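You operate a simulated robot arm through the tools that you are given. There is no shell and no other tool. Be economical: measure what you need, move in short steps, check, and stop when the job is done.

You are at the controls of a simulated robot arm. One attempt, no reset.

Task
Close the green cabinet door. Then close the teal drawer. Then put the white filter on the top of the nook counter. Then turn the cold dial to 5. Then take the white soup bowl and leave it on the green plate. Then put the green beaker on the top of the long bench away on the top of the side counter. Then take the orange flan mould and leave it on the small shelf over the cylinders. Then put the teal bowl on the top of the long bench away on the top of the side counter. Then put the brown cloth on the pantry end of the dresser top. Then open the sliding door. Keep to this order. Set down upright: white filter, green beaker, orange flan mould.

Only the result counts: the job must be done as asked and must still hold three seconds after the hand-in. Knocking over, shifting, dropping, spilling or breaking anything else fails it. Flat cloth is picked up by pressing the open fingertips on it (5 to 10 N) and closing them slowly along it; thin cloth reads only 2 to 8 mm in the jaws.

Robot
A 6-joint arm with a two-finger gripper on a trunk, on a base that drives. Base frame: it is fixed to the floor where the robot stands at the start and does not move with it; the origin is under the middle of the robot, x ahead of it, y to its left, z up. Lengths are in m, angles in degrees, forces in N, time in s.
With the tool pointing down near the work surface it reaches from about 0.1 to 0.66 m from the robot's upright axis, wherever it stands. Its first joint turns from -166.0 to 166.0 degrees. Places, roughly: brown cloth (8x6x3 cm) [0, 1.9, 0.8]; cold dial [0.4, -0.7, 1.5]; green beaker (6x7x8 cm) [-1.5, 4.3, 0.9]; green cabinet door [0.6, -0.2, 0.4]; green plate (20x20x3 cm) [-0.5, 1.6, 0.8]; orange flan mould [-1.5, 4, 1]; pantry end of the dresser top [1.6, 2.9, 0.9]; side counter [0.3, 3.8, 0.9]; sliding door [-1.7, 3.7, 0.6]; small shelf over the cylinders (17x22 cm) [-1.68, -0.76, 0.82]; teal bowl (12x12x5 cm) [-1.9, 3.7, 0.9]; teal drawer [1.2, 0.4, 0.7]; top of the nook counter [-3.2, 0.9, 0.9]; white filter [1, -0.5, 0.75]; white soup bowl (14x14x6 cm) [2, 0.9, 0.5]. Payload 1.57 kg.
Tool frame: the origin (TCP) lies between the finger pads and is the grasp point; the fingertips stand 0.021 m ahead of it; z points along the fingers, y is the line along which they close. Largest opening 0.07 m; the body of the gripper starts 0.05 m behind the TCP.
Orientation is that of the tool frame in the base frame, as a unit quaternion [x, y, z, w]. With the fingers straight down and closing along the base's y, the tool's x points along the base's -x, its y along +y and its z along -z.

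Tools
- The arm moves only by the tool step_arm. Its argument "deltas" is a list of rows, each an object (a shift or turn left out is 0, a gripper value left out holds the last) with "travel": the shift along the tool's x, y, z in m, a list of three; "rot": the turn, a rotation vector about the tool's x, y, z in degrees, a list of three; "jaw": the finger opening in m, from 0 to 0.07. In form: [{"travel": [x, y, z], "rot": [ax, ay, az], "jaw": jaw}, ...]. A call has 1 to 10 rows; each row is the pose to reach, as a shift and turn from the pose commanded when the call began, along the tool's axes at that moment. A row lasts 0.2 s, in which the tool goes at most 0.05 m and 8.6 degrees; a call with a longer step from one row to the next is refused whole, and so is a gripper value outside its range. A pose out of reach is approached as far as the arm can. The call stops where the force on the tool passes 40 N (or 10 N more than at its start, if that is more) or the arm is blocked; 0.2 s more then pass. The fingers move at their own pace and stop on an object; they squeeze with about 30 N. The grip force told is the motor's: it shows also when the fingers shut on nothing. Time passes only in rows, and 0.2 s behind the last, so rows that repeat a pose let the fingers close. It gives the time, the measured TCP pose, the force on the tool (base axes), the opening and the grip force at its end, in the units of the frame above (readings bear some noise), with the torque about the TCP (base axes, N m) and any sound that the robot's microphone picked up.
- Cameras (640 x 400 px; columns grow to the right, rows downward): "scene" is now at [0.0133, 0.1041, 1.5023]; the picture's right is [-0.68, -0.73, 0.00], its down [-0.48, 0.45, -0.75] and it looks along [0.55, -0.51, -0.66] (base axes); focal length 214 px, centre (320, 200). "wrist" rides on the gripper at [0.079, 0.004, -0.081] in the tool frame; the picture's right is [-0.05, 1.00, 0.00], its down [-0.67, -0.04, -0.74] and it looks along [-0.74, -0.04, 0.67] (tool axes); focal length 256 px, centre (320, 200). There is no depth. A picture from a camera that has moved, and an enlarged one, comes with that camera's place and axes in the base frame and with its lens. The place of the scene camera against the robot may be out by one fixed shift of up to 0.025 m in any direction.
- get_image(camera): a new picture of that camera. No time passes.
- roll_base(legs): drives the robot by 1 to 6 legs, each [ahead, left, turn to the left] in m, m and degrees, along the robot's own axes; the way and the turn of a leg run together, so that a leg with both is an arc; at most 1.5 m and 180 degrees a leg. The arm and the cameras ride along, it lands a little off, and it stops where it bumps. It gives what a move gives.
- turn_head(pan, tilt): turns the head with the scene camera to pan (to the left, within 155 degrees either way) and tilt (down, from -29 to 69), counted from straight ahead of the robot. It gives what a move gives.
- close_up(camera, box): a new picture of the part [left, top, right, bottom] of that camera's present view, enlarged. No time passes.
- job_done(): hands the job in; it is judged then, once.

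Go step by step. Nothing tells you exact positions but the pictures and the camera data: compare them with the known pose of the tool, close in by small moves and look again before you grip or let go. The budget is 483 turns and 220 pictures, counting those below and the enlarged ones. Unless the task says otherwise, let go and move clear before handing in, and close with one line.

The tools are called as a command line: name --argument value ..., lists and objects as JSON in quotes. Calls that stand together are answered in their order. step_arm: Moves the arm, as the interface text tells. Its arguments: {"type":"object","properties":{"deltas":{"type":"array","items":{"type":"object","properties":{"travel":{"type":"array","items":{"type":"number"}},"rot":{"type":"array","items":{"type":"number"}},"jaw":{"type":"number"}}}}},"required":["deltas"]} The other tools are called the same way: roll_base (legs) drives the base; turn_head (pan, tilt) turns the head that bears the scene camera; get_image (camera) takes a picture; close_up (camera, box) takes an enlarged picture of a part of a camera's view; job_done () hands the job in.

At the start:

```text
time: 0.0
position: [0.454, -0.1437, 0.9986]
tcp_rot: [0.0, 1.0, -0.001, 0.0]
contact_force: [-0.1, -0.2, 0.2]
ft_torque: [0.0, -0.01, 0.0]
grip_width: 0.0702
grip_force: 0.0
robot x, y, heading: [-0.0027, 0.0011, 0.0]
head pan, tilt: [-43.1, 41.3]
```

scene: 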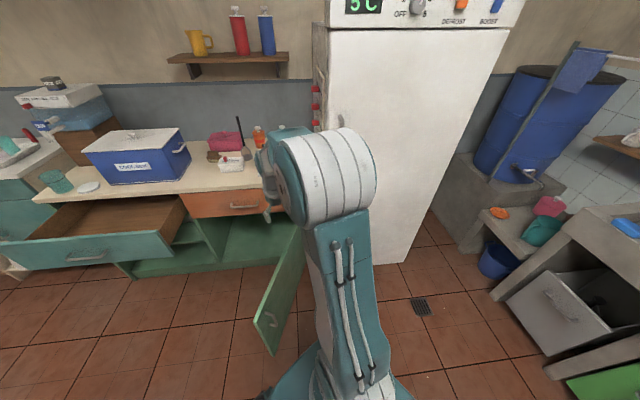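
wrist: 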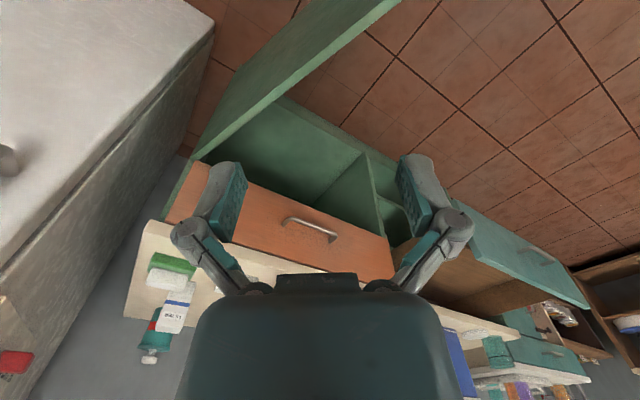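

I see the cabinet run ahead on the left (green door and teal drawer both open) and the fridge with its dial to the right. First I look around to measure.

turn_head --pan -10 --tilt 35

get_image --camera "scene"

turn_head --pan 60 --tilt 30

get_image --camera "scene"

turn_head --pan 130 --tilt 30

get_image --camera "scene"

turn_head --pan -120 --tilt 30

get_image --camera "scene"

```text
time: 1.0
position: [0.4522, -0.144, 0.9985]
tcp_rot: [0.0, 1.0, 0.0, 0.0]
contact_force: [-0.7, -0.5, 0.5]
ft_torque: [0.0, 0.02, 0.03]
grip_width: 0.0699
grip_force: 0.1
robot x, y, heading: [0.0011, -0.0022, -0.1]
head pan, tilt: [-10.0, 35.0]
```

```text
217 pictures are left
camera scene: at [0.0385, 0.1462, 1.5118], right [-0.17, -0.98, 0.0], down [-0.57, 0.1, -0.82], along [0.81, -0.14, -0.57], focal length 214 px, centre (320, 200)
```

scene: 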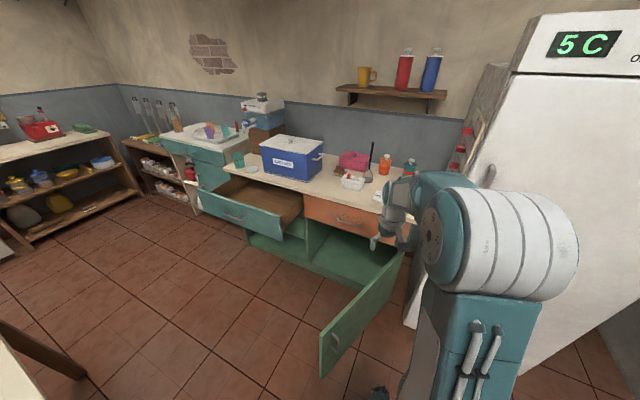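

```text
time: 2.4
position: [0.4519, -0.1422, 0.998]
tcp_rot: [0.0, 1.0, 0.0, 0.001]
contact_force: [-0.9, -0.2, 0.0]
ft_torque: [0.01, 0.0, 0.04]
grip_width: 0.0703
grip_force: 0.1
robot x, y, heading: [-0.0017, -0.0032, 0.3]
head pan, tilt: [60.0, 30.0]
```

```text
216 pictures are left
camera scene: at [-0.0029, 0.2399, 1.5196], right [0.87, -0.5, 0.0], down [-0.25, -0.43, -0.87], along [0.43, 0.75, -0.5], focal length 214 px, centre (320, 200)
```

scene: 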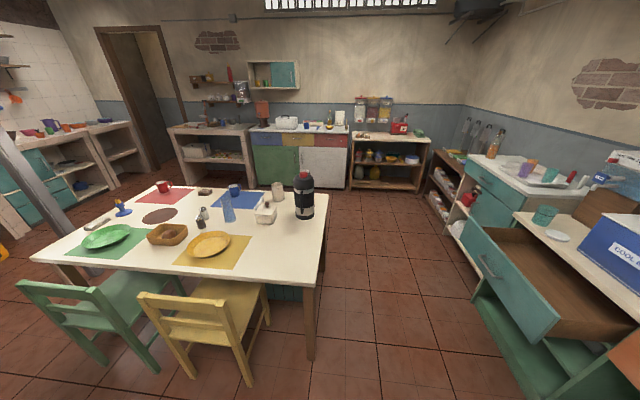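

```text
time: 3.8
position: [0.4523, -0.144, 0.9989]
tcp_rot: [0.0, 1.0, 0.001, 0.0]
contact_force: [0.1, -0.6, 0.3]
ft_torque: [-0.01, -0.03, 0.01]
grip_width: 0.0702
grip_force: 0.0
robot x, y, heading: [-0.0014, -0.0003, -0.3]
head pan, tilt: [130.0, 30.0]
```

```text
215 pictures are left
camera scene: at [-0.1063, 0.2309, 1.5197], right [0.77, 0.64, 0.0], down [0.32, -0.38, -0.87], along [-0.56, 0.66, -0.5], focal length 214 px, centre (320, 200)
```

scene: 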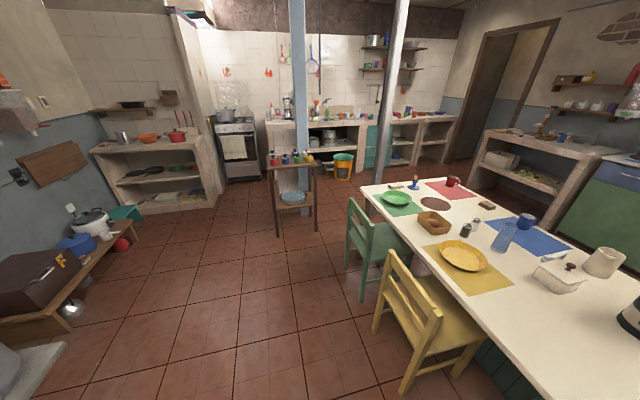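

```text
time: 7.3
position: [0.4535, -0.1441, 0.9976]
tcp_rot: [0.0, 1.0, 0.0, 0.0]
contact_force: [0.5, 0.1, 0.1]
ft_torque: [0.0, -0.03, -0.03]
grip_width: 0.0698
grip_force: 0.0
robot x, y, heading: [-0.0016, 0.0008, -0.0]
head pan, tilt: [-120.0, 30.0]
```

```text
214 pictures are left
camera scene: at [-0.0934, 0.0832, 1.5197], right [-0.87, 0.5, 0.0], down [0.25, 0.43, -0.87], along [-0.43, -0.75, -0.5], focal length 214 px, centre (320, 200)
```

scene: 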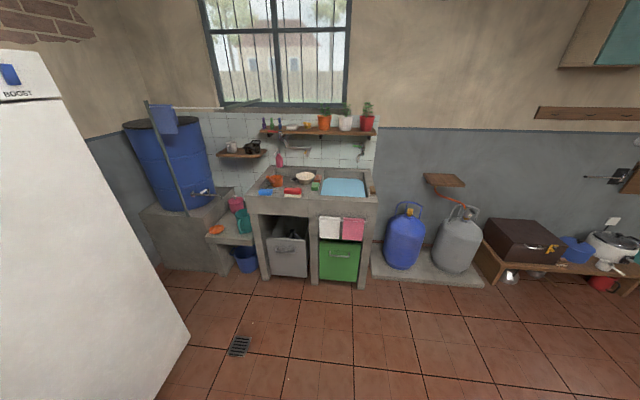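

The door stands about 70° open, free edge near (0.44, 0.05) and hinge near (0.77, -0.46). I move the closed fingers to its outer side and down, so I can push it.

step_arm --deltas '[{"travel": [0.045, -0.02, 0], "jaw": 0}, {"travel": [0.08, -0.05, 0]}, {"travel": [0.09, -0.06, 0.04]}, {"travel": [0.09, -0.06, 0.09]}, {"travel": [0.09, -0.06, 0.14]}, {"travel": [0.09, -0.06, 0.19]}, {"travel": [0.09, -0.06, 0.24]}, {"travel": [0.09, -0.06, 0.29]}, {"travel": [0.09, -0.06, 0.34]}, {"travel": [0.09, -0.06, 0.39]}]'

get_image --camera "wrist"

turn_head --pan -20 --tilt 50

get_image --camera "scene"

```text
time: 9.5
position: [0.3658, -0.2006, 0.609]
tcp_rot: [0.0, 1.0, 0.001, 0.0]
contact_force: [-0.4, 0.5, -0.8]
ft_torque: [0.04, 0.02, 0.01]
grip_width: 0.0
grip_force: 28.0
robot x, y, heading: [0.0002, -0.0006, 0.1]
head pan, tilt: [-120.0, 30.0]
```

```text
213 pictures are left
camera wrist: at [0.2865, -0.1963, 0.6897], right [0.05, 1.0, 0.0], down [0.67, -0.04, 0.75], along [0.74, -0.04, -0.67], focal length 256 px, centre (320, 200)
```

wrist: 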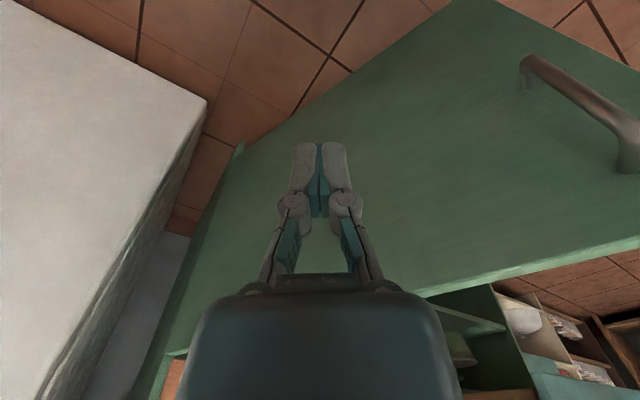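

```text
time: 11.3
position: [0.3659, -0.199, 0.6087]
tcp_rot: [0.0, 1.0, 0.001, 0.0]
contact_force: [-0.1, -0.7, -0.6]
ft_torque: [0.0, -0.02, -0.01]
grip_width: 0.0
grip_force: 28.2
robot x, y, heading: [-0.0019, -0.0008, -0.0]
head pan, tilt: [-20.0, 50.0]
```

```text
212 pictures are left
camera scene: at [0.0245, 0.1343, 1.4901], right [-0.34, -0.94, 0.0], down [-0.72, 0.26, -0.64], along [0.6, -0.22, -0.77], focal length 214 px, centre (320, 200)
```

scene: 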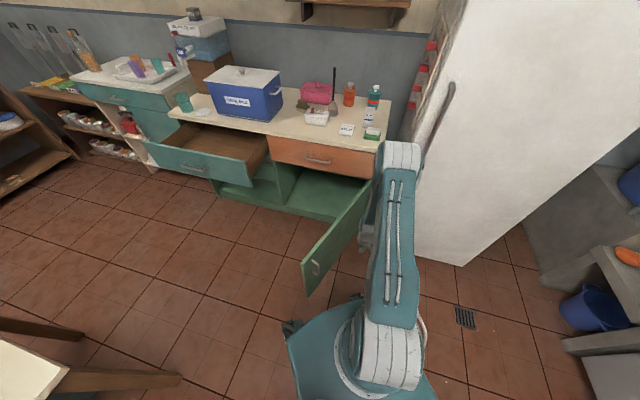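

The fingers stand on the door's outer side. I go lower and sweep the door along its arc as far as the arm reaches.

step_arm --deltas '[{"travel": [0, 0, 0.05]}, {"travel": [0, 0, 0.1]}, {"travel": [-0.04, 0.03, 0.1]}, {"travel": [-0.08, 0.06, 0.1]}, {"travel": [-0.12, 0.09, 0.1]}, {"travel": [-0.16, 0.112, 0.1]}, {"travel": [-0.203, 0.138, 0.1]}, {"travel": [-0.25, 0.157, 0.1]}, {"travel": [-0.29, 0.17, 0.1]}, {"travel": [-0.29, 0.17, 0.1]}]'

get_image --camera "scene"

```text
refused: row 7 steps farther than a row can; nothing moved
```

```text
211 pictures are left
camera scene: at [0.0245, 0.1343, 1.4901], right [-0.34, -0.94, 0.0], down [-0.72, 0.26, -0.64], along [0.6, -0.22, -0.77], focal length 214 px, centre (320, 200)
```

scene: 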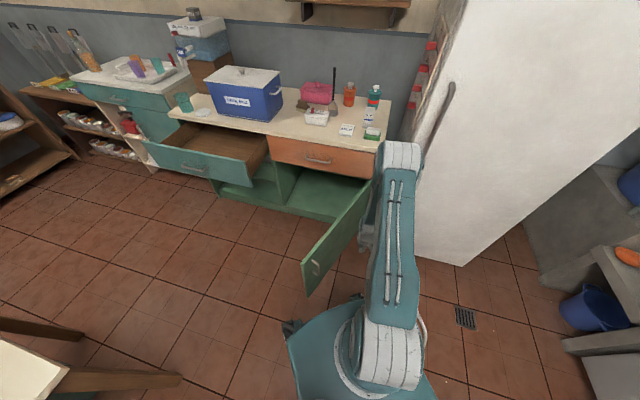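

One row was too long; I repeat with shorter steps.

step_arm --deltas '[{"travel": [0, 0, 0.05]}, {"travel": [0, 0, 0.1]}, {"travel": [-0.04, 0.03, 0.1]}, {"travel": [-0.08, 0.06, 0.1]}, {"travel": [-0.12, 0.087, 0.1]}, {"travel": [-0.16, 0.112, 0.1]}, {"travel": [-0.2, 0.135, 0.1]}, {"travel": [-0.24, 0.152, 0.1]}, {"travel": [-0.27, 0.16, 0.1]}, {"travel": [-0.29, 0.17, 0.1]}]'

get_image --camera "scene"

```text
time: 13.5
position: [0.6541, -0.0308, 0.5111]
tcp_rot: [0.0, 1.0, 0.0, 0.0]
contact_force: [0.1, 0.2, 0.4]
ft_torque: [-0.02, 0.0, 0.0]
grip_width: 0.0
grip_force: 29.0
robot x, y, heading: [0.0014, -0.0021, -0.1]
head pan, tilt: [-20.0, 50.0]
```

```text
210 pictures are left
camera scene: at [0.0255, 0.1359, 1.49], right [-0.34, -0.94, 0.0], down [-0.72, 0.26, -0.64], along [0.6, -0.22, -0.77], focal length 214 px, centre (320, 200)
```

scene: 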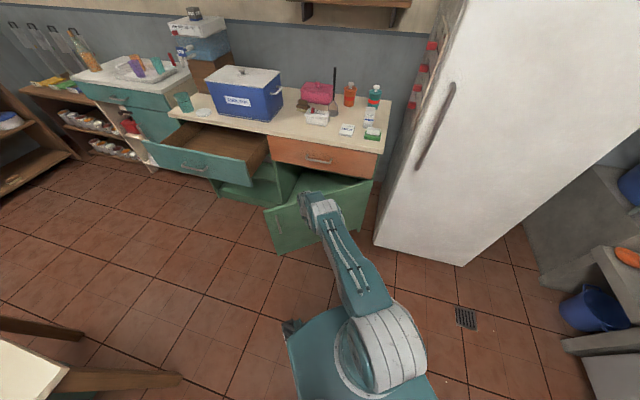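

The door swung to about 45° open with almost no force. I drive ahead slowly with the arm lightly pushing it along.

roll_base --legs '[[0.3, 0.0, 0]]'

get_image --camera "scene"

```text
time: 15.5
position: [0.9562, -0.0341, 0.5101]
tcp_rot: [0.001, 1.0, 0.0, 0.0]
contact_force: [0.3, -1.2, -0.5]
ft_torque: [0.02, -0.02, 0.0]
grip_width: 0.0
grip_force: 28.6
robot x, y, heading: [0.3017, 0.0009, -0.1]
head pan, tilt: [-20.0, 50.0]
```

```text
209 pictures are left
camera scene: at [0.3269, 0.1352, 1.49], right [-0.34, -0.94, 0.0], down [-0.72, 0.26, -0.64], along [0.6, -0.22, -0.77], focal length 214 px, centre (320, 200)
```

scene: 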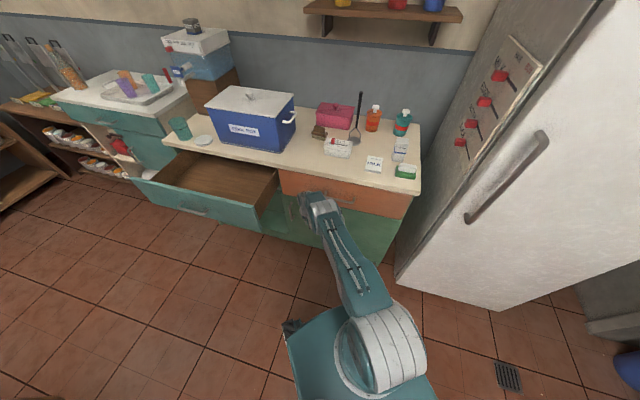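

The door is nearly shut. I drive a bit more along the closing direction.

roll_base --legs '[[0.09, -0.06, 0]]'

get_image --camera "scene"

get_image --camera "wrist"

```text
time: 16.5
position: [0.9798, -0.0494, 0.5068]
tcp_rot: [-0.002, 1.0, 0.006, -0.015]
contact_force: [-10.9, 25.2, 4.8]
ft_torque: [-2.41, -1.28, 0.91]
grip_width: 0.0
grip_force: 28.8
robot x, y, heading: [0.3331, -0.019, -0.1]
head pan, tilt: [-20.0, 50.0]
stopped in leg 1: the force on the tool passed its limit at 208 N (the readings are from after the stop); the commanded pose is now the measured one
```

```text
208 pictures are left
camera scene: at [0.3609, 0.1194, 1.4898], right [-0.34, -0.94, 0.0], down [-0.72, 0.26, -0.64], along [0.6, -0.22, -0.77], focal length 214 px, centre (320, 200)
```

scene: 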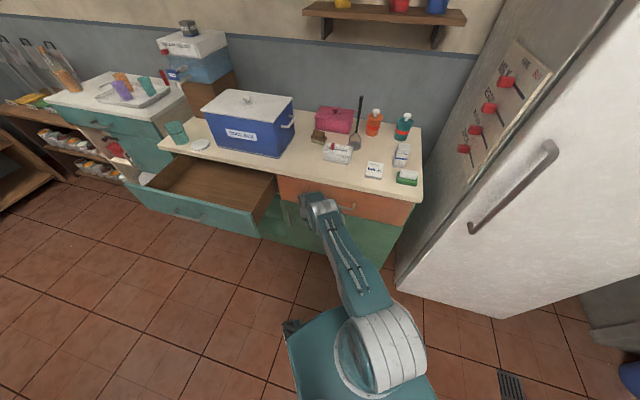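

```text
207 pictures are left
camera wrist: at [0.9026, -0.0471, 0.5915], right [0.05, 1.0, 0.01], down [0.69, -0.04, 0.72], along [0.72, -0.03, -0.69], focal length 256 px, centre (320, 200)
```

wrist: 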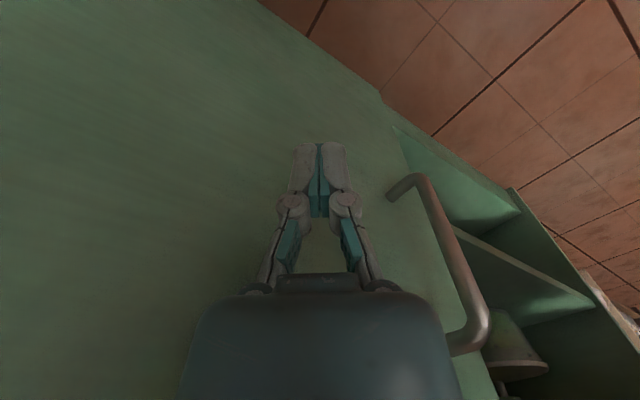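

The push met resistance, perhaps the gripper body against the orange drawer. I back the arm off and look.

step_arm --deltas '[{"travel": [0.04, 0.03, 0]}, {"travel": [0.08, 0.06, 0]}, {"travel": [0.12, 0.06, 0]}, {"travel": [0.16, 0.06, 0]}, {"travel": [0.2, 0.06, 0]}]'

get_image --camera "wrist"

get_image --camera "scene"

```text
time: 17.7
position: [0.7844, 0.0079, 0.5129]
tcp_rot: [0.003, 1.0, 0.004, -0.013]
contact_force: [0.1, -1.0, -0.3]
ft_torque: [0.01, 0.01, 0.01]
grip_width: 0.0
grip_force: 28.6
robot x, y, heading: [0.3354, -0.0199, 0.1]
head pan, tilt: [-20.0, 50.0]
```

```text
206 pictures are left
camera wrist: at [0.705, 0.0111, 0.5985], right [0.06, 1.0, 0.01], down [0.69, -0.04, 0.73], along [0.73, -0.04, -0.69], focal length 256 px, centre (320, 200)
```

wrist: 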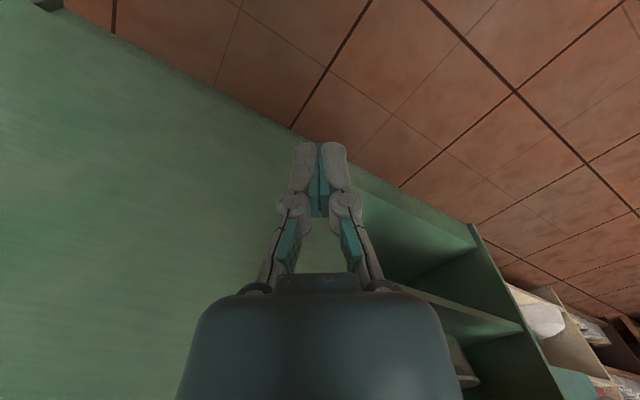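

```text
205 pictures are left
camera scene: at [0.3612, 0.1173, 1.49], right [-0.35, -0.94, 0.0], down [-0.72, 0.26, -0.64], along [0.6, -0.22, -0.77], focal length 214 px, centre (320, 200)
```

scene: 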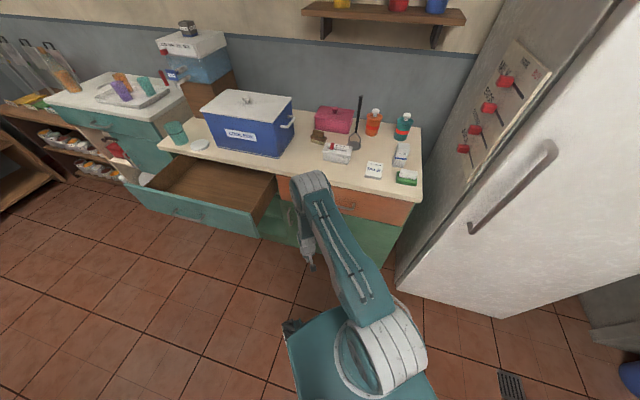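

I turn the robot to face the cabinet front squarely, then tilt the tool forward to finish the push below the drawer.

roll_base --legs '[[0, 0, -38]]'

turn_head --pan 20 --tilt 55

get_image --camera "wrist"

get_image --camera "scene"

```text
time: 19.9
position: [0.7033, -0.2756, 0.515]
tcp_rot: [0.33, 0.944, 0.008, -0.011]
contact_force: [-0.4, 0.4, -0.7]
ft_torque: [0.03, 0.02, -0.03]
grip_width: 0.0
grip_force: 28.7
robot x, y, heading: [0.333, -0.0189, -38.7]
head pan, tilt: [-20.0, 50.0]
```

```text
time: 20.9
position: [0.7039, -0.2755, 0.5149]
tcp_rot: [0.33, 0.944, 0.008, -0.011]
contact_force: [0.2, -0.5, 0.1]
ft_torque: [0.01, 0.01, -0.04]
grip_width: 0.0002
grip_force: 29.0
robot x, y, heading: [0.334, -0.018, -38.9]
head pan, tilt: [20.0, 55.0]
```

```text
204 pictures are left
camera wrist: at [0.6439, -0.2252, 0.5988], right [0.66, 0.75, 0.01], down [0.51, -0.46, 0.73], along [0.55, -0.48, -0.69], focal length 256 px, centre (320, 200)
```

wrist: 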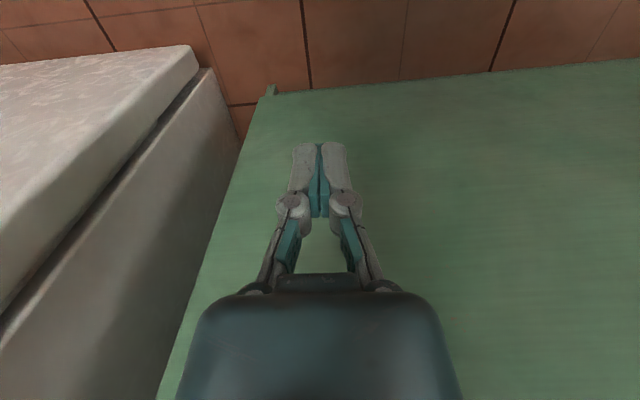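

```text
203 pictures are left
camera scene: at [0.466, 0.1226, 1.4834], right [-0.32, -0.95, 0.0], down [-0.78, 0.26, -0.57], along [0.54, -0.18, -0.82], focal length 214 px, centre (320, 200)
```

scene: 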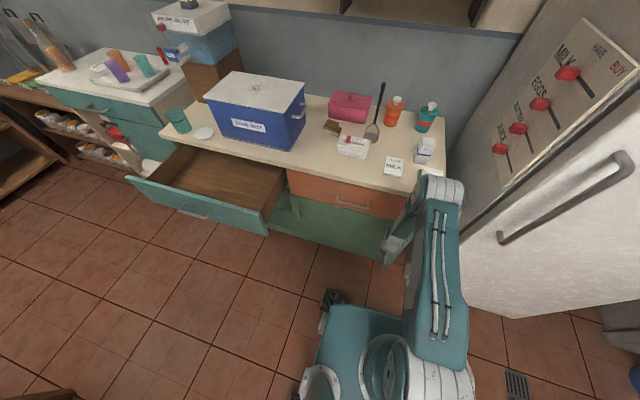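

close_up --camera "scene" --box '[230, 160, 420, 280]'

```text
3.33 times, centred on (325, 220) of scene
camera zoom: at [0.466, 0.1226, 1.4834], right [-0.32, -0.95, 0.0], down [-0.78, 0.26, -0.57], along [0.54, -0.18, -0.82], focal length 715 px, centre (303, 133)
```

zoom: 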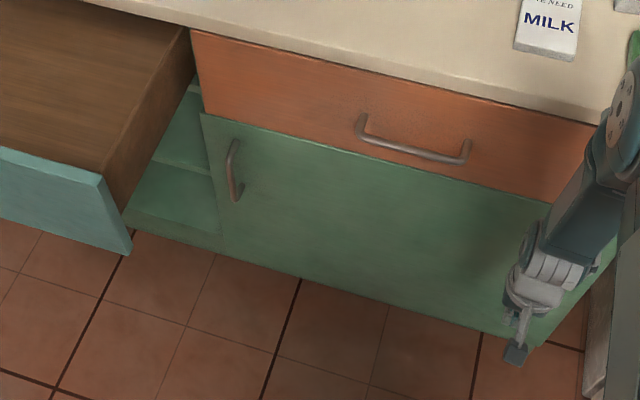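

The door looks flush. I give it one confirming press near its free edge, tool tilted forward and lower.

step_arm --deltas '[{"travel": [0, 0.04, 0.03], "rot": [0, -7, 0]}, {"travel": [0, 0.08, 0.06], "rot": [0, -14, 0]}, {"travel": [0, 0.12, 0.09], "rot": [0, -21, 0]}, {"travel": [0, 0.16, 0.11], "rot": [0, -28, 0]}, {"travel": [0, 0.2, 0.11], "rot": [0, -35, 0]}, {"travel": [0, 0.24, 0.11], "rot": [0, -42, 0]}, {"travel": [0, 0.28, 0.11], "rot": [0, -50, 0]}, {"travel": [-0.03, 0.28, 0.11], "rot": [0, -50, 0]}]'

get_image --camera "scene"

```text
time: 22.7
position: [0.8998, -0.0746, 0.4075]
tcp_rot: [0.303, 0.86, -0.133, 0.389]
contact_force: [-0.1, 0.0, -0.1]
ft_torque: [-0.01, 0.02, -0.01]
grip_width: 0.0001
grip_force: 28.8
robot x, y, heading: [0.338, -0.0161, -38.6]
head pan, tilt: [20.0, 55.0]
```

```text
201 pictures are left
camera scene: at [0.4665, 0.1243, 1.4832], right [-0.32, -0.95, 0.0], down [-0.78, 0.26, -0.57], along [0.54, -0.18, -0.82], focal length 214 px, centre (320, 200)
```

scene: 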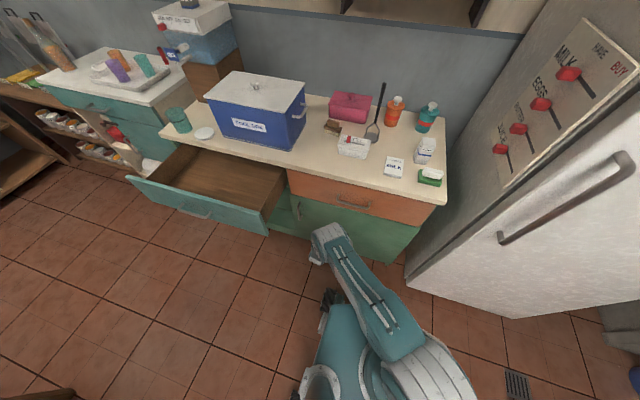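

step_arm --deltas '[{"travel": [-0.026, 0, 0.031]}, {"travel": [-0.045, 0, 0.054]}, {"travel": [-0.058, 0, 0.069]}, {"travel": [-0.067, 0, 0.08]}, {"travel": [-0.074, 0, 0.088]}, {"travel": [-0.081, 0, 0.096]}, {"travel": [-0.088, 0, 0.105]}]'

get_image --camera "wrist"

```text
time: 23.5
position: [0.9599, -0.1214, 0.4025]
tcp_rot: [0.302, 0.862, -0.132, 0.386]
contact_force: [-1.1, 2.1, 1.2]
ft_torque: [0.01, -0.02, 0.01]
grip_width: 0.0
grip_force: 28.7
robot x, y, heading: [0.3367, -0.0174, -38.6]
head pan, tilt: [20.0, 55.0]
stopped in row 3: the force on the tool passed its limit at 70 N (the readings are from after the stop); the commanded pose is now the measured one
```

```text
200 pictures are left
camera wrist: at [0.8729, -0.0481, 0.398], right [0.65, 0.76, 0.05], down [-0.11, 0.04, 0.99], along [0.75, -0.65, 0.11], focal length 256 px, centre (320, 200)
```

wrist: 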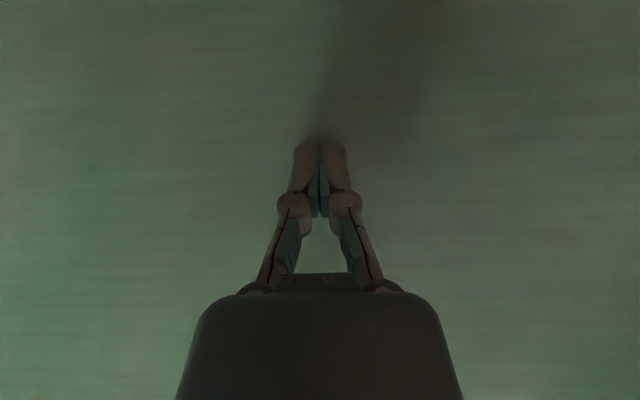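

The door is firmly shut. I retract, level the tool and raise it to the teal drawer's height (about 0.66).

step_arm --deltas '[{"travel": [0.032, 0, -0.038]}, {"travel": [0.064, 0, -0.076]}, {"travel": [0.096, 0, -0.114]}, {"travel": [0.128, 0, -0.152]}, {"travel": [0.09, 0, -0.184], "rot": [0, -8, 0]}, {"travel": [0.052, 0, -0.216], "rot": [0, -16, 0]}, {"travel": [0.014, 0, -0.248], "rot": [0, -24, 0]}, {"travel": [-0.024, 0, -0.28], "rot": [0, -32, 0]}, {"travel": [-0.062, 0, -0.312], "rot": [0, -40, 0]}]'

roll_base --legs '[[-0.2, 0, 0], [0, 0.62, 0]]'

get_image --camera "scene"

get_image --camera "wrist"

```text
time: 25.5
position: [0.8086, -0.0049, 0.6565]
tcp_rot: [0.238, 0.678, -0.226, 0.658]
contact_force: [-0.3, 0.2, -0.1]
ft_torque: [0.0, -0.01, 0.01]
grip_width: 0.0
grip_force: 28.6
robot x, y, heading: [0.3343, -0.0156, -38.4]
head pan, tilt: [20.0, 55.0]
```

```text
time: 30.2
position: [1.0417, 0.6021, 0.6567]
tcp_rot: [0.241, 0.677, -0.228, 0.657]
contact_force: [-0.2, -0.2, -0.1]
ft_torque: [0.0, 0.0, 0.02]
grip_width: 0.0
grip_force: 28.9
robot x, y, heading: [0.5723, 0.5887, -39.0]
head pan, tilt: [20.0, 55.0]
```

```text
199 pictures are left
camera scene: at [0.6995, 0.7317, 1.4835], right [-0.32, -0.95, 0.0], down [-0.78, 0.26, -0.57], along [0.54, -0.19, -0.82], focal length 214 px, centre (320, 200)
```

scene: 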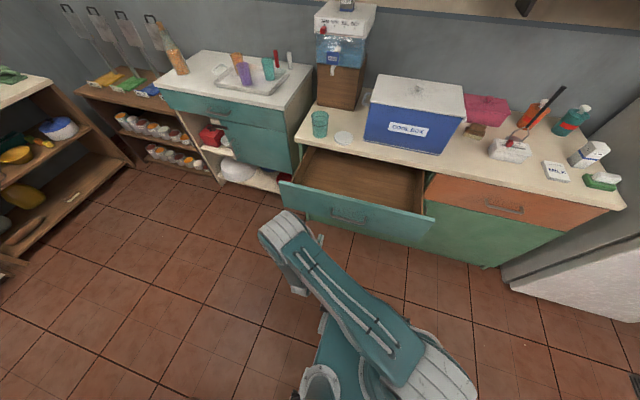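

```text
198 pictures are left
camera wrist: at [0.9786, 0.6581, 0.5803], right [0.63, 0.78, 0.06], down [-0.59, 0.42, 0.69], along [0.51, -0.47, 0.72], focal length 256 px, centre (320, 200)
```

wrist: 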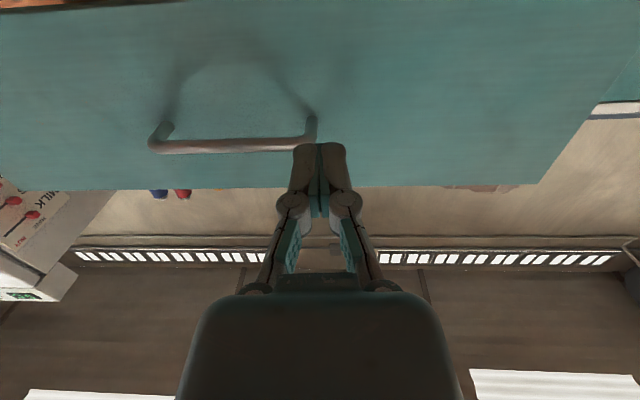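

The closed fingers point at the drawer front just left of the handle. I shift 5 cm left and push forward.

step_arm --deltas '[{"travel": [0, 0.04, 0]}, {"travel": [0, 0.06, 0.04]}, {"travel": [0, 0.06, 0.08]}, {"travel": [0, 0.06, 0.12]}, {"travel": [0, 0.06, 0.15]}, {"travel": [0, 0.06, 0.18]}, {"travel": [0, 0.06, 0.21]}, {"travel": [0, 0.06, 0.24]}]'

get_image --camera "scene"

```text
time: 32.0
position: [1.2683, 0.4955, 0.6477]
tcp_rot: [0.241, 0.677, -0.229, 0.657]
contact_force: [0.6, 0.5, 0.3]
ft_torque: [0.01, -0.03, 0.01]
grip_width: 0.0
grip_force: 28.8
robot x, y, heading: [0.5699, 0.5936, -38.8]
head pan, tilt: [20.0, 55.0]
```

```text
197 pictures are left
camera scene: at [0.7018, 0.733, 1.4832], right [-0.32, -0.95, 0.0], down [-0.78, 0.26, -0.57], along [0.54, -0.19, -0.82], focal length 214 px, centre (320, 200)
```

scene: 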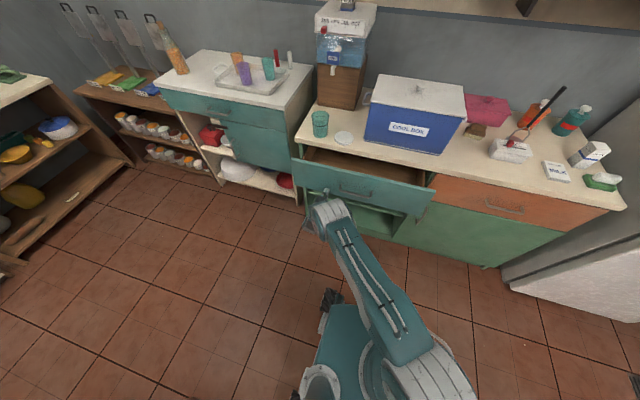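

The drawer slides freely. I drive ahead 0.10 with it, then finish with the arm.

roll_base --legs '[[0.1, 0, 0]]'

step_arm --deltas '[{"travel": [0, 0, 0.015]}, {"travel": [0, 0, 0.03]}, {"travel": [0, 0, 0.045]}, {"travel": [0, 0, 0.06]}]'

close_up --camera "scene" --box '[270, 100, 510, 250]'

```text
time: 33.1
position: [1.344, 0.4369, 0.6479]
tcp_rot: [0.24, 0.677, -0.228, 0.658]
contact_force: [0.6, -0.2, 0.3]
ft_torque: [0.04, -0.01, 0.03]
grip_width: 0.0
grip_force: 29.1
robot x, y, heading: [0.6463, 0.5287, -38.8]
head pan, tilt: [20.0, 55.0]
```

```text
time: 33.7
position: [1.3593, 0.4242, 0.6478]
tcp_rot: [0.241, 0.675, -0.229, 0.658]
contact_force: [-12.2, 5.2, 4.3]
ft_torque: [-0.03, -0.19, -0.01]
grip_width: 0.0
grip_force: 29.2
robot x, y, heading: [0.6468, 0.5284, -38.5]
head pan, tilt: [20.0, 55.0]
stopped in row 2: the force on the tool passed its limit at 72 N (the readings are from after the stop); the commanded pose is now the measured one
```

```text
2.67 times, centred on (390, 175) of scene
camera zoom: at [0.7755, 0.6717, 1.4833], right [-0.32, -0.95, 0.0], down [-0.78, 0.26, -0.57], along [0.54, -0.18, -0.82], focal length 572 px, centre (133, 267)
```

zoom: 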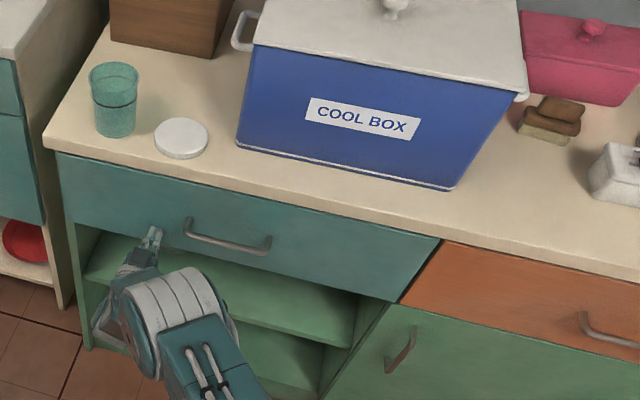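

The drawer is shut. I retract, raise the arm, and drive right to inspect the counter's right end for the white filter.

step_arm --deltas '[{"travel": [0, 0, -0.05]}, {"travel": [0, 0, -0.1]}, {"travel": [0, 0, -0.15]}, {"travel": [0, 0, -0.2]}, {"travel": [-0.05, 0, -0.22]}, {"travel": [-0.1, 0, -0.24]}, {"travel": [-0.15, 0, -0.24]}, {"travel": [-0.2, 0, -0.24]}, {"travel": [-0.25, 0, -0.24]}, {"travel": [-0.3, 0, -0.24]}]'

roll_base --legs '[[-0.1, 0, 0], [0, -0.75, 0]]'

turn_head --pan 0 --tilt 45

get_image --camera "scene"

```text
refused: row 5 steps farther than a row can; nothing moved
```

```text
time: 38.4
position: [0.8319, -0.0781, 0.6477]
tcp_rot: [0.236, 0.677, -0.225, 0.66]
contact_force: [-0.6, 0.3, 0.2]
ft_torque: [0.0, -0.05, 0.0]
grip_width: 0.0
grip_force: 28.9
robot x, y, heading: [0.1167, 0.0208, -37.9]
head pan, tilt: [20.0, 55.0]
```

```text
time: 39.2
position: [0.8308, -0.0795, 0.6502]
tcp_rot: [0.236, 0.677, -0.223, 0.661]
contact_force: [0.9, 0.8, -1.2]
ft_torque: [0.01, -0.02, 0.01]
grip_width: 0.0
grip_force: 29.0
robot x, y, heading: [0.1154, 0.018, -37.7]
head pan, tilt: [0.0, 45.0]
```

```text
195 pictures are left
camera scene: at [0.2415, 0.135, 1.4965], right [-0.62, -0.79, 0.0], down [-0.56, 0.43, -0.71], along [0.56, -0.44, -0.71], focal length 214 px, centre (320, 200)
```

scene: 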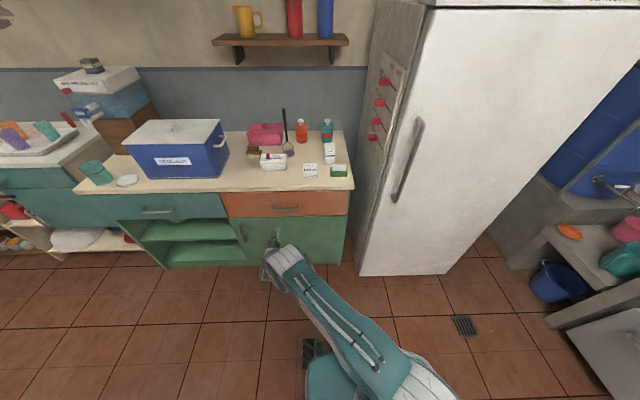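

close_up --camera "scene" --box '[230, 110, 360, 191]'

step_arm --deltas '[{"travel": [0, 0, -0.05]}, {"travel": [0, 0, -0.1]}, {"travel": [0, 0, -0.15]}, {"travel": [0, 0, -0.2]}, {"travel": [-0.045, 0, -0.22]}, {"travel": [-0.09, 0, -0.24]}, {"travel": [-0.14, 0, -0.24]}, {"travel": [-0.19, 0, -0.24]}, {"travel": [-0.24, 0, -0.24]}, {"travel": [-0.29, 0, -0.24]}]'

```text
4.92 times, centred on (295, 150) of scene
camera zoom: at [0.2415, 0.135, 1.4965], right [-0.62, -0.79, 0.0], down [-0.56, 0.43, -0.71], along [0.56, -0.44, -0.71], focal length 1056 px, centre (443, 444)
```

zoom: 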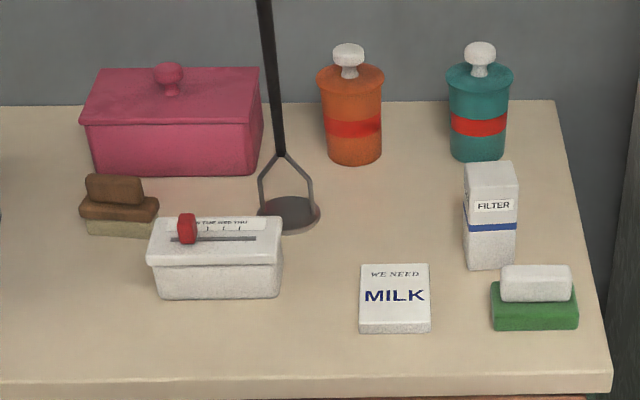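

```text
time: 41.4
position: [0.6504, 0.0586, 0.9469]
tcp_rot: [0.236, 0.677, -0.222, 0.66]
contact_force: [-0.8, 0.1, -0.1]
ft_torque: [-0.01, 0.02, -0.02]
grip_width: 0.0
grip_force: 28.5
robot x, y, heading: [0.1167, 0.0179, -38.1]
head pan, tilt: [0.0, 45.0]
```

The "FILTER" carton stands near the counter's right end, about (1.07,-0.59). I bring the tool in front of the robot, then drive closer.

step_arm --deltas '[{"travel": [0, -0.05, 0], "jaw": 0.07}, {"travel": [0, -0.1, 0]}, {"travel": [0, -0.15, 0]}, {"travel": [0, -0.2, 0], "rot": [0, 7, 0]}, {"travel": [0, -0.25, 0], "rot": [0, 14, 0]}, {"travel": [0, -0.3, 0], "rot": [0, 21, 0]}, {"travel": [0, -0.35, 0], "rot": [0, 28, 0]}, {"travel": [0, -0.36, 0], "rot": [0, 35, 0]}]'

roll_base --legs '[[0.36, 0.1, 0]]'

get_image --camera "wrist"

get_image --camera "scene"

```text
time: 43.2
position: [0.4672, -0.2563, 0.9554]
tcp_rot: [0.293, 0.845, -0.141, 0.425]
contact_force: [0.0, 0.0, -0.8]
ft_torque: [0.0, 0.04, 0.0]
grip_width: 0.0698
grip_force: 0.0
out of reach, approached as far as the arm can: row 4, 5, 6, 7, 8
robot x, y, heading: [0.1125, 0.0177, -38.1]
head pan, tilt: [0.0, 45.0]
```

```text
time: 45.6
position: [0.8142, -0.3975, 0.9556]
tcp_rot: [0.291, 0.844, -0.14, 0.428]
contact_force: [0.1, 0.4, 0.2]
ft_torque: [-0.03, 0.02, -0.01]
grip_width: 0.0696
grip_force: 0.0
robot x, y, heading: [0.4617, -0.1211, -37.8]
head pan, tilt: [0.0, 45.0]
```

```text
193 pictures are left
camera wrist: at [0.7269, -0.325, 0.941], right [0.64, 0.77, 0.05], down [-0.19, 0.09, 0.98], along [0.75, -0.63, 0.2], focal length 256 px, centre (320, 200)
```

wrist: 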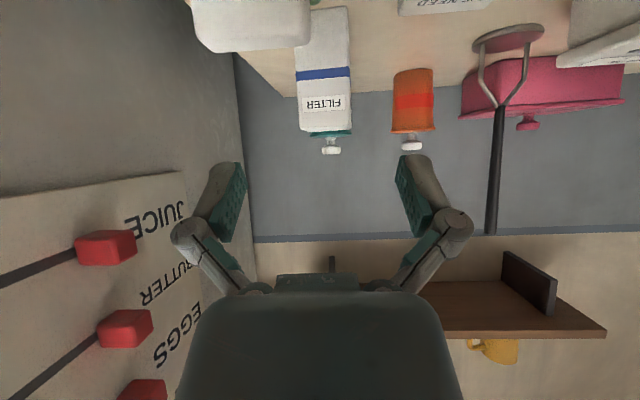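

```text
192 pictures are left
camera scene: at [0.5829, -0.0083, 1.497], right [-0.61, -0.79, 0.0], down [-0.56, 0.43, -0.71], along [0.56, -0.43, -0.71], focal length 214 px, centre (320, 200)
```

scene: 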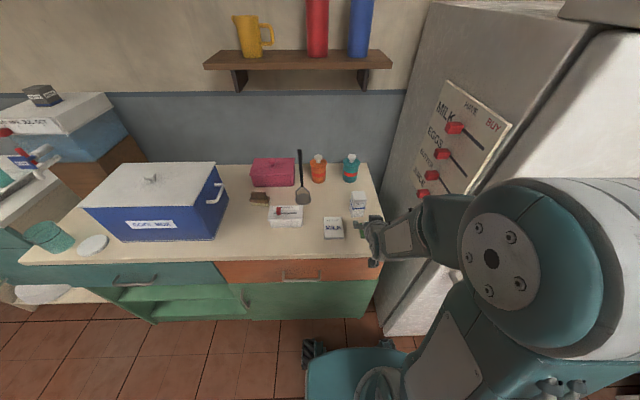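

close_up --camera "scene" --box '[310, 170, 400, 226]'

close_up --camera "wrist" --box '[180, 0, 460, 175]'

```text
7.11 times, centred on (355, 198) of scene
camera zoom: at [0.5829, -0.0083, 1.497], right [-0.61, -0.79, 0.0], down [-0.56, 0.43, -0.71], along [0.56, -0.43, -0.71], focal length 1525 px, centre (71, 214)
```

zoom: 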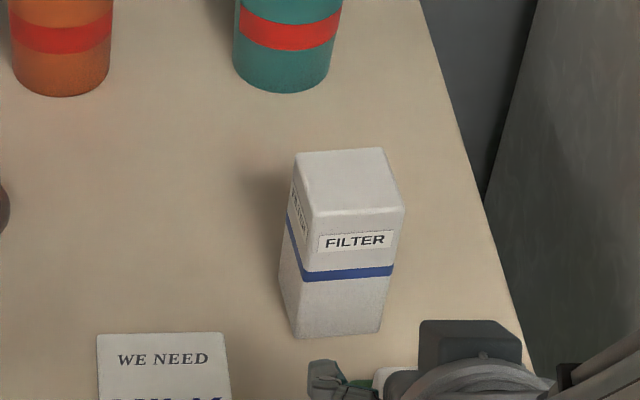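

```text
2.29 times, centred on (320, 88) of wrist
camera zoom: at [0.7269, -0.325, 0.941], right [0.64, 0.77, 0.05], down [-0.19, 0.09, 0.98], along [0.75, -0.63, 0.2], focal length 585 px, centre (320, 457)
```

zoom: 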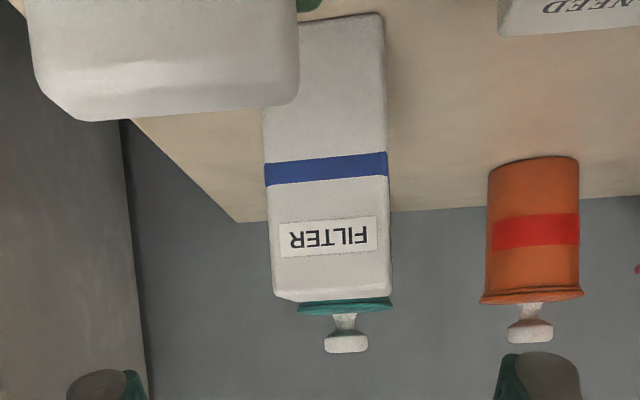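

The filter carton is about 5×5×11 cm, centred near (0.985,-0.52), laterally in line with the tool. I move to a pre-grasp and look again.

step_arm --deltas '[{"travel": [-0.023, 0, 0.038]}, {"travel": [-0.046, 0, 0.077]}, {"travel": [-0.068, 0, 0.115]}]'

get_image --camera "wrist"

close_up --camera "scene" --box '[300, 150, 460, 250]'

```text
time: 46.4
position: [0.9212, -0.4756, 0.9422]
tcp_rot: [0.291, 0.845, -0.14, 0.426]
contact_force: [0.4, -0.5, -0.1]
ft_torque: [0.03, 0.01, -0.01]
grip_width: 0.0698
grip_force: 0.0
robot x, y, heading: [0.4602, -0.1244, -37.7]
head pan, tilt: [0.0, 45.0]
```

```text
189 pictures are left
camera wrist: at [0.8338, -0.4047, 0.9294], right [0.64, 0.77, 0.05], down [-0.19, 0.09, 0.98], along [0.75, -0.63, 0.2], focal length 256 px, centre (320, 200)
```

wrist: 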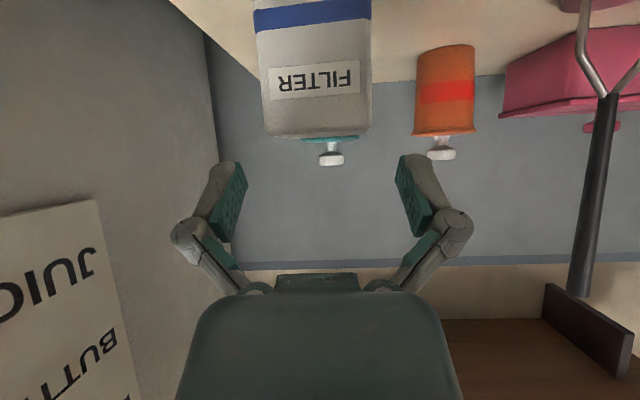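

```text
4.00 times, centred on (380, 200) of scene
camera zoom: at [0.5839, -0.0082, 1.4969], right [-0.61, -0.79, 0.0], down [-0.56, 0.43, -0.71], along [0.56, -0.43, -0.71], focal length 858 px, centre (80, 200)
```

zoom: 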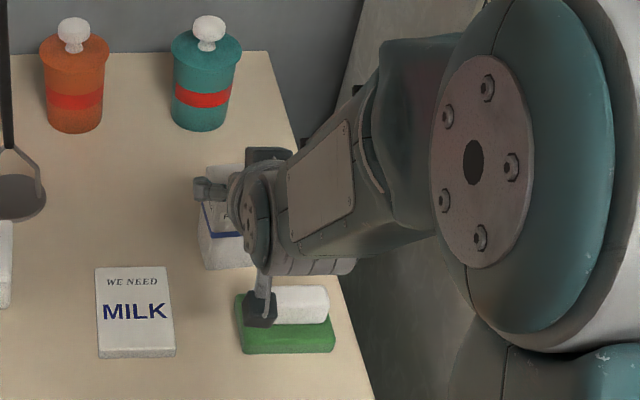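

By parallax the carton's top front edge is right below the fingertips at (0.93,-0.483,0.924). I advance to straddle it and close.

step_arm --deltas '[{"travel": [0.004, 0, 0.02]}, {"travel": [0.008, 0, 0.04]}, {"travel": [0.0114, 0, 0.0565]}]'

get_image --camera "wrist"

```text
time: 47.2
position: [0.9521, -0.5007, 0.8996]
tcp_rot: [0.292, 0.844, -0.141, 0.426]
contact_force: [-0.4, -0.1, 0.4]
ft_torque: [-0.01, 0.02, 0.01]
grip_width: 0.0701
grip_force: 0.0
robot x, y, heading: [0.4588, -0.1218, -37.9]
head pan, tilt: [0.0, 45.0]
```

```text
187 pictures are left
camera wrist: at [0.8653, -0.4287, 0.8849], right [0.64, 0.77, 0.05], down [-0.19, 0.09, 0.98], along [0.75, -0.63, 0.2], focal length 256 px, centre (320, 200)
```

wrist: 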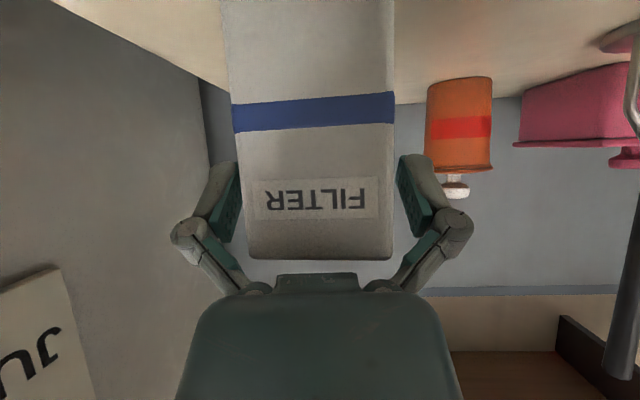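

The carton sits between the fingers. I close and lift.

step_arm --deltas '[{"jaw": 0.045}, {"jaw": 0.03}, {"jaw": 0.03}, {"jaw": 0.03}]'

```text
time: 48.2
position: [0.9541, -0.5006, 0.9006]
tcp_rot: [0.292, 0.844, -0.142, 0.427]
contact_force: [0.6, 1.7, 9.6]
ft_torque: [0.42, -0.18, 0.06]
grip_width: 0.0578
grip_force: 30.3
robot x, y, heading: [0.4594, -0.1209, -37.7]
head pan, tilt: [0.0, 45.0]
```

step_arm --deltas '[{"travel": [-0.015, 0, -0.013]}, {"travel": [-0.046, 0, -0.039]}, {"travel": [-0.084, 0, -0.071]}]'

get_image --camera "wrist"

get_image --camera "scene"

```text
time: 49.0
position: [0.9452, -0.4989, 1.0079]
tcp_rot: [0.292, 0.845, -0.141, 0.425]
contact_force: [-0.1, 0.6, -2.0]
ft_torque: [-0.02, -0.02, -0.01]
grip_width: 0.05
grip_force: 24.3
robot x, y, heading: [0.4587, -0.1236, -38.0]
head pan, tilt: [0.0, 45.0]
```

```text
186 pictures are left
camera wrist: at [0.8592, -0.4279, 0.9934], right [0.64, 0.77, 0.05], down [-0.18, 0.08, 0.98], along [0.75, -0.63, 0.2], focal length 256 px, centre (320, 200)
```

wrist: 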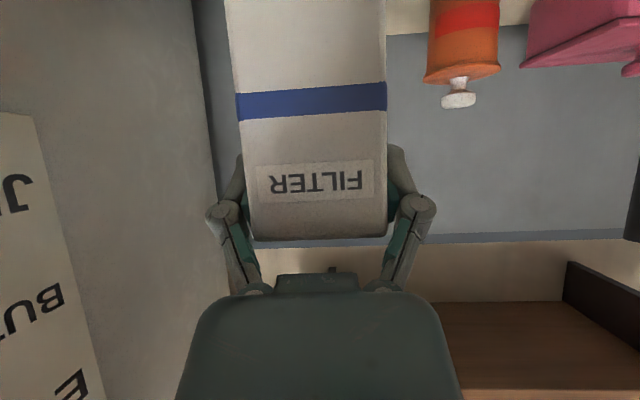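

```text
185 pictures are left
camera scene: at [0.5841, -0.0084, 1.4969], right [-0.61, -0.79, 0.0], down [-0.56, 0.43, -0.71], along [0.56, -0.43, -0.71], focal length 214 px, centre (320, 200)
```

scene: 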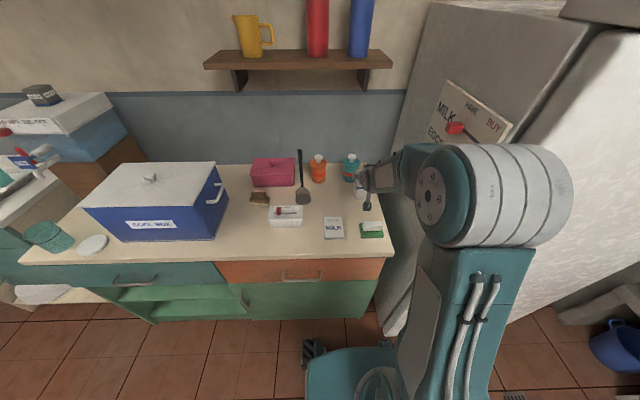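

The filter is held. I retract, back away from the counter, turn round, and drive to the nook counter.

step_arm --deltas '[{"travel": [0.03, 0, -0.038], "jaw": 0}, {"travel": [0.06, 0, -0.073]}, {"travel": [0.09, 0, -0.11]}, {"travel": [0.12, 0, -0.146]}]'

roll_base --legs '[[-0.55, 0, 0], [0, 0, 90], [0, 0, 90]]'

turn_head --pan 25 --tilt 25

get_image --camera "scene"

```text
time: 50.0
position: [0.8028, -0.3853, 1.0034]
tcp_rot: [0.291, 0.846, -0.14, 0.425]
contact_force: [0.4, -0.6, -1.7]
ft_torque: [-0.01, -0.01, -0.04]
grip_width: 0.0496
grip_force: 30.3
out of reach, approached as far as the arm can: row 4
robot x, y, heading: [0.4605, -0.1231, -37.6]
head pan, tilt: [0.0, 45.0]
```

```text
time: 60.7
position: [-0.3068, 0.4924, 1.0037]
tcp_rot: [0.838, -0.313, -0.422, -0.151]
contact_force: [-0.4, -0.1, -2.2]
ft_torque: [0.0, 0.01, 0.01]
grip_width: 0.0493
grip_force: 29.6
robot x, y, heading: [0.021, 0.212, 139.4]
head pan, tilt: [0.0, 45.0]
```

```text
time: 61.6
position: [-0.3063, 0.493, 1.0036]
tcp_rot: [0.838, -0.312, -0.422, -0.151]
contact_force: [-0.2, -0.5, -1.6]
ft_torque: [0.01, -0.01, -0.02]
grip_width: 0.0497
grip_force: 30.4
robot x, y, heading: [0.022, 0.2133, 139.5]
head pan, tilt: [25.0, 25.0]
```

```text
184 pictures are left
camera scene: at [-0.1111, 0.0911, 1.5274], right [0.27, 0.96, 0.0], down [0.41, -0.11, -0.91], along [-0.87, 0.24, -0.42], focal length 214 px, centre (320, 200)
```

scene: 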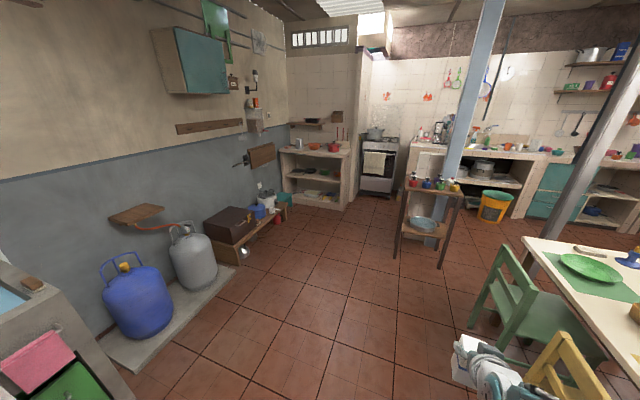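

roll_base --legs '[[0.2, 0.6, 0], [0.85, 0.4, 0], [0.8, 0.22, 2.5]]'

turn_head --pan 10 --tilt 35

get_image --camera "scene"

```text
time: 73.6
position: [-2.5073, 0.7451, 1.0039]
tcp_rot: [0.844, -0.295, -0.425, -0.142]
contact_force: [-0.2, 0.3, -1.4]
ft_torque: [0.01, 0.0, -0.02]
grip_width: 0.0498
grip_force: 29.3
robot x, y, heading: [-2.1679, 0.4799, 142.1]
head pan, tilt: [25.0, 25.0]
```

```text
time: 74.4
position: [-2.507, 0.7441, 1.0025]
tcp_rot: [0.845, -0.294, -0.425, -0.141]
contact_force: [0.3, -0.5, -1.6]
ft_torque: [0.02, 0.02, -0.02]
grip_width: 0.0493
grip_force: 30.0
robot x, y, heading: [-2.1673, 0.4825, 141.9]
head pan, tilt: [10.0, 35.0]
```

```text
183 pictures are left
camera scene: at [-2.2835, 0.3717, 1.5117], right [0.47, 0.88, 0.0], down [0.51, -0.27, -0.82], along [-0.72, 0.39, -0.57], focal length 214 px, centre (320, 200)
```

scene: 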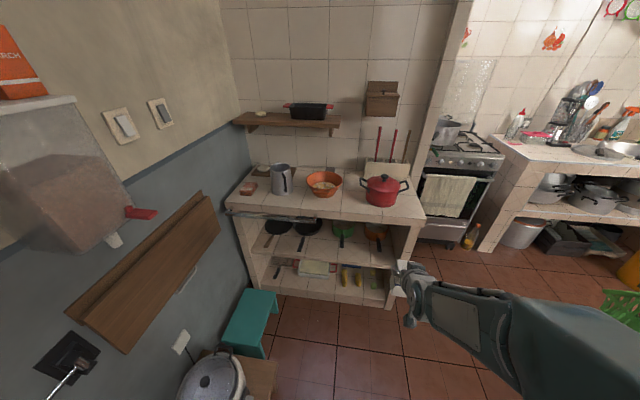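

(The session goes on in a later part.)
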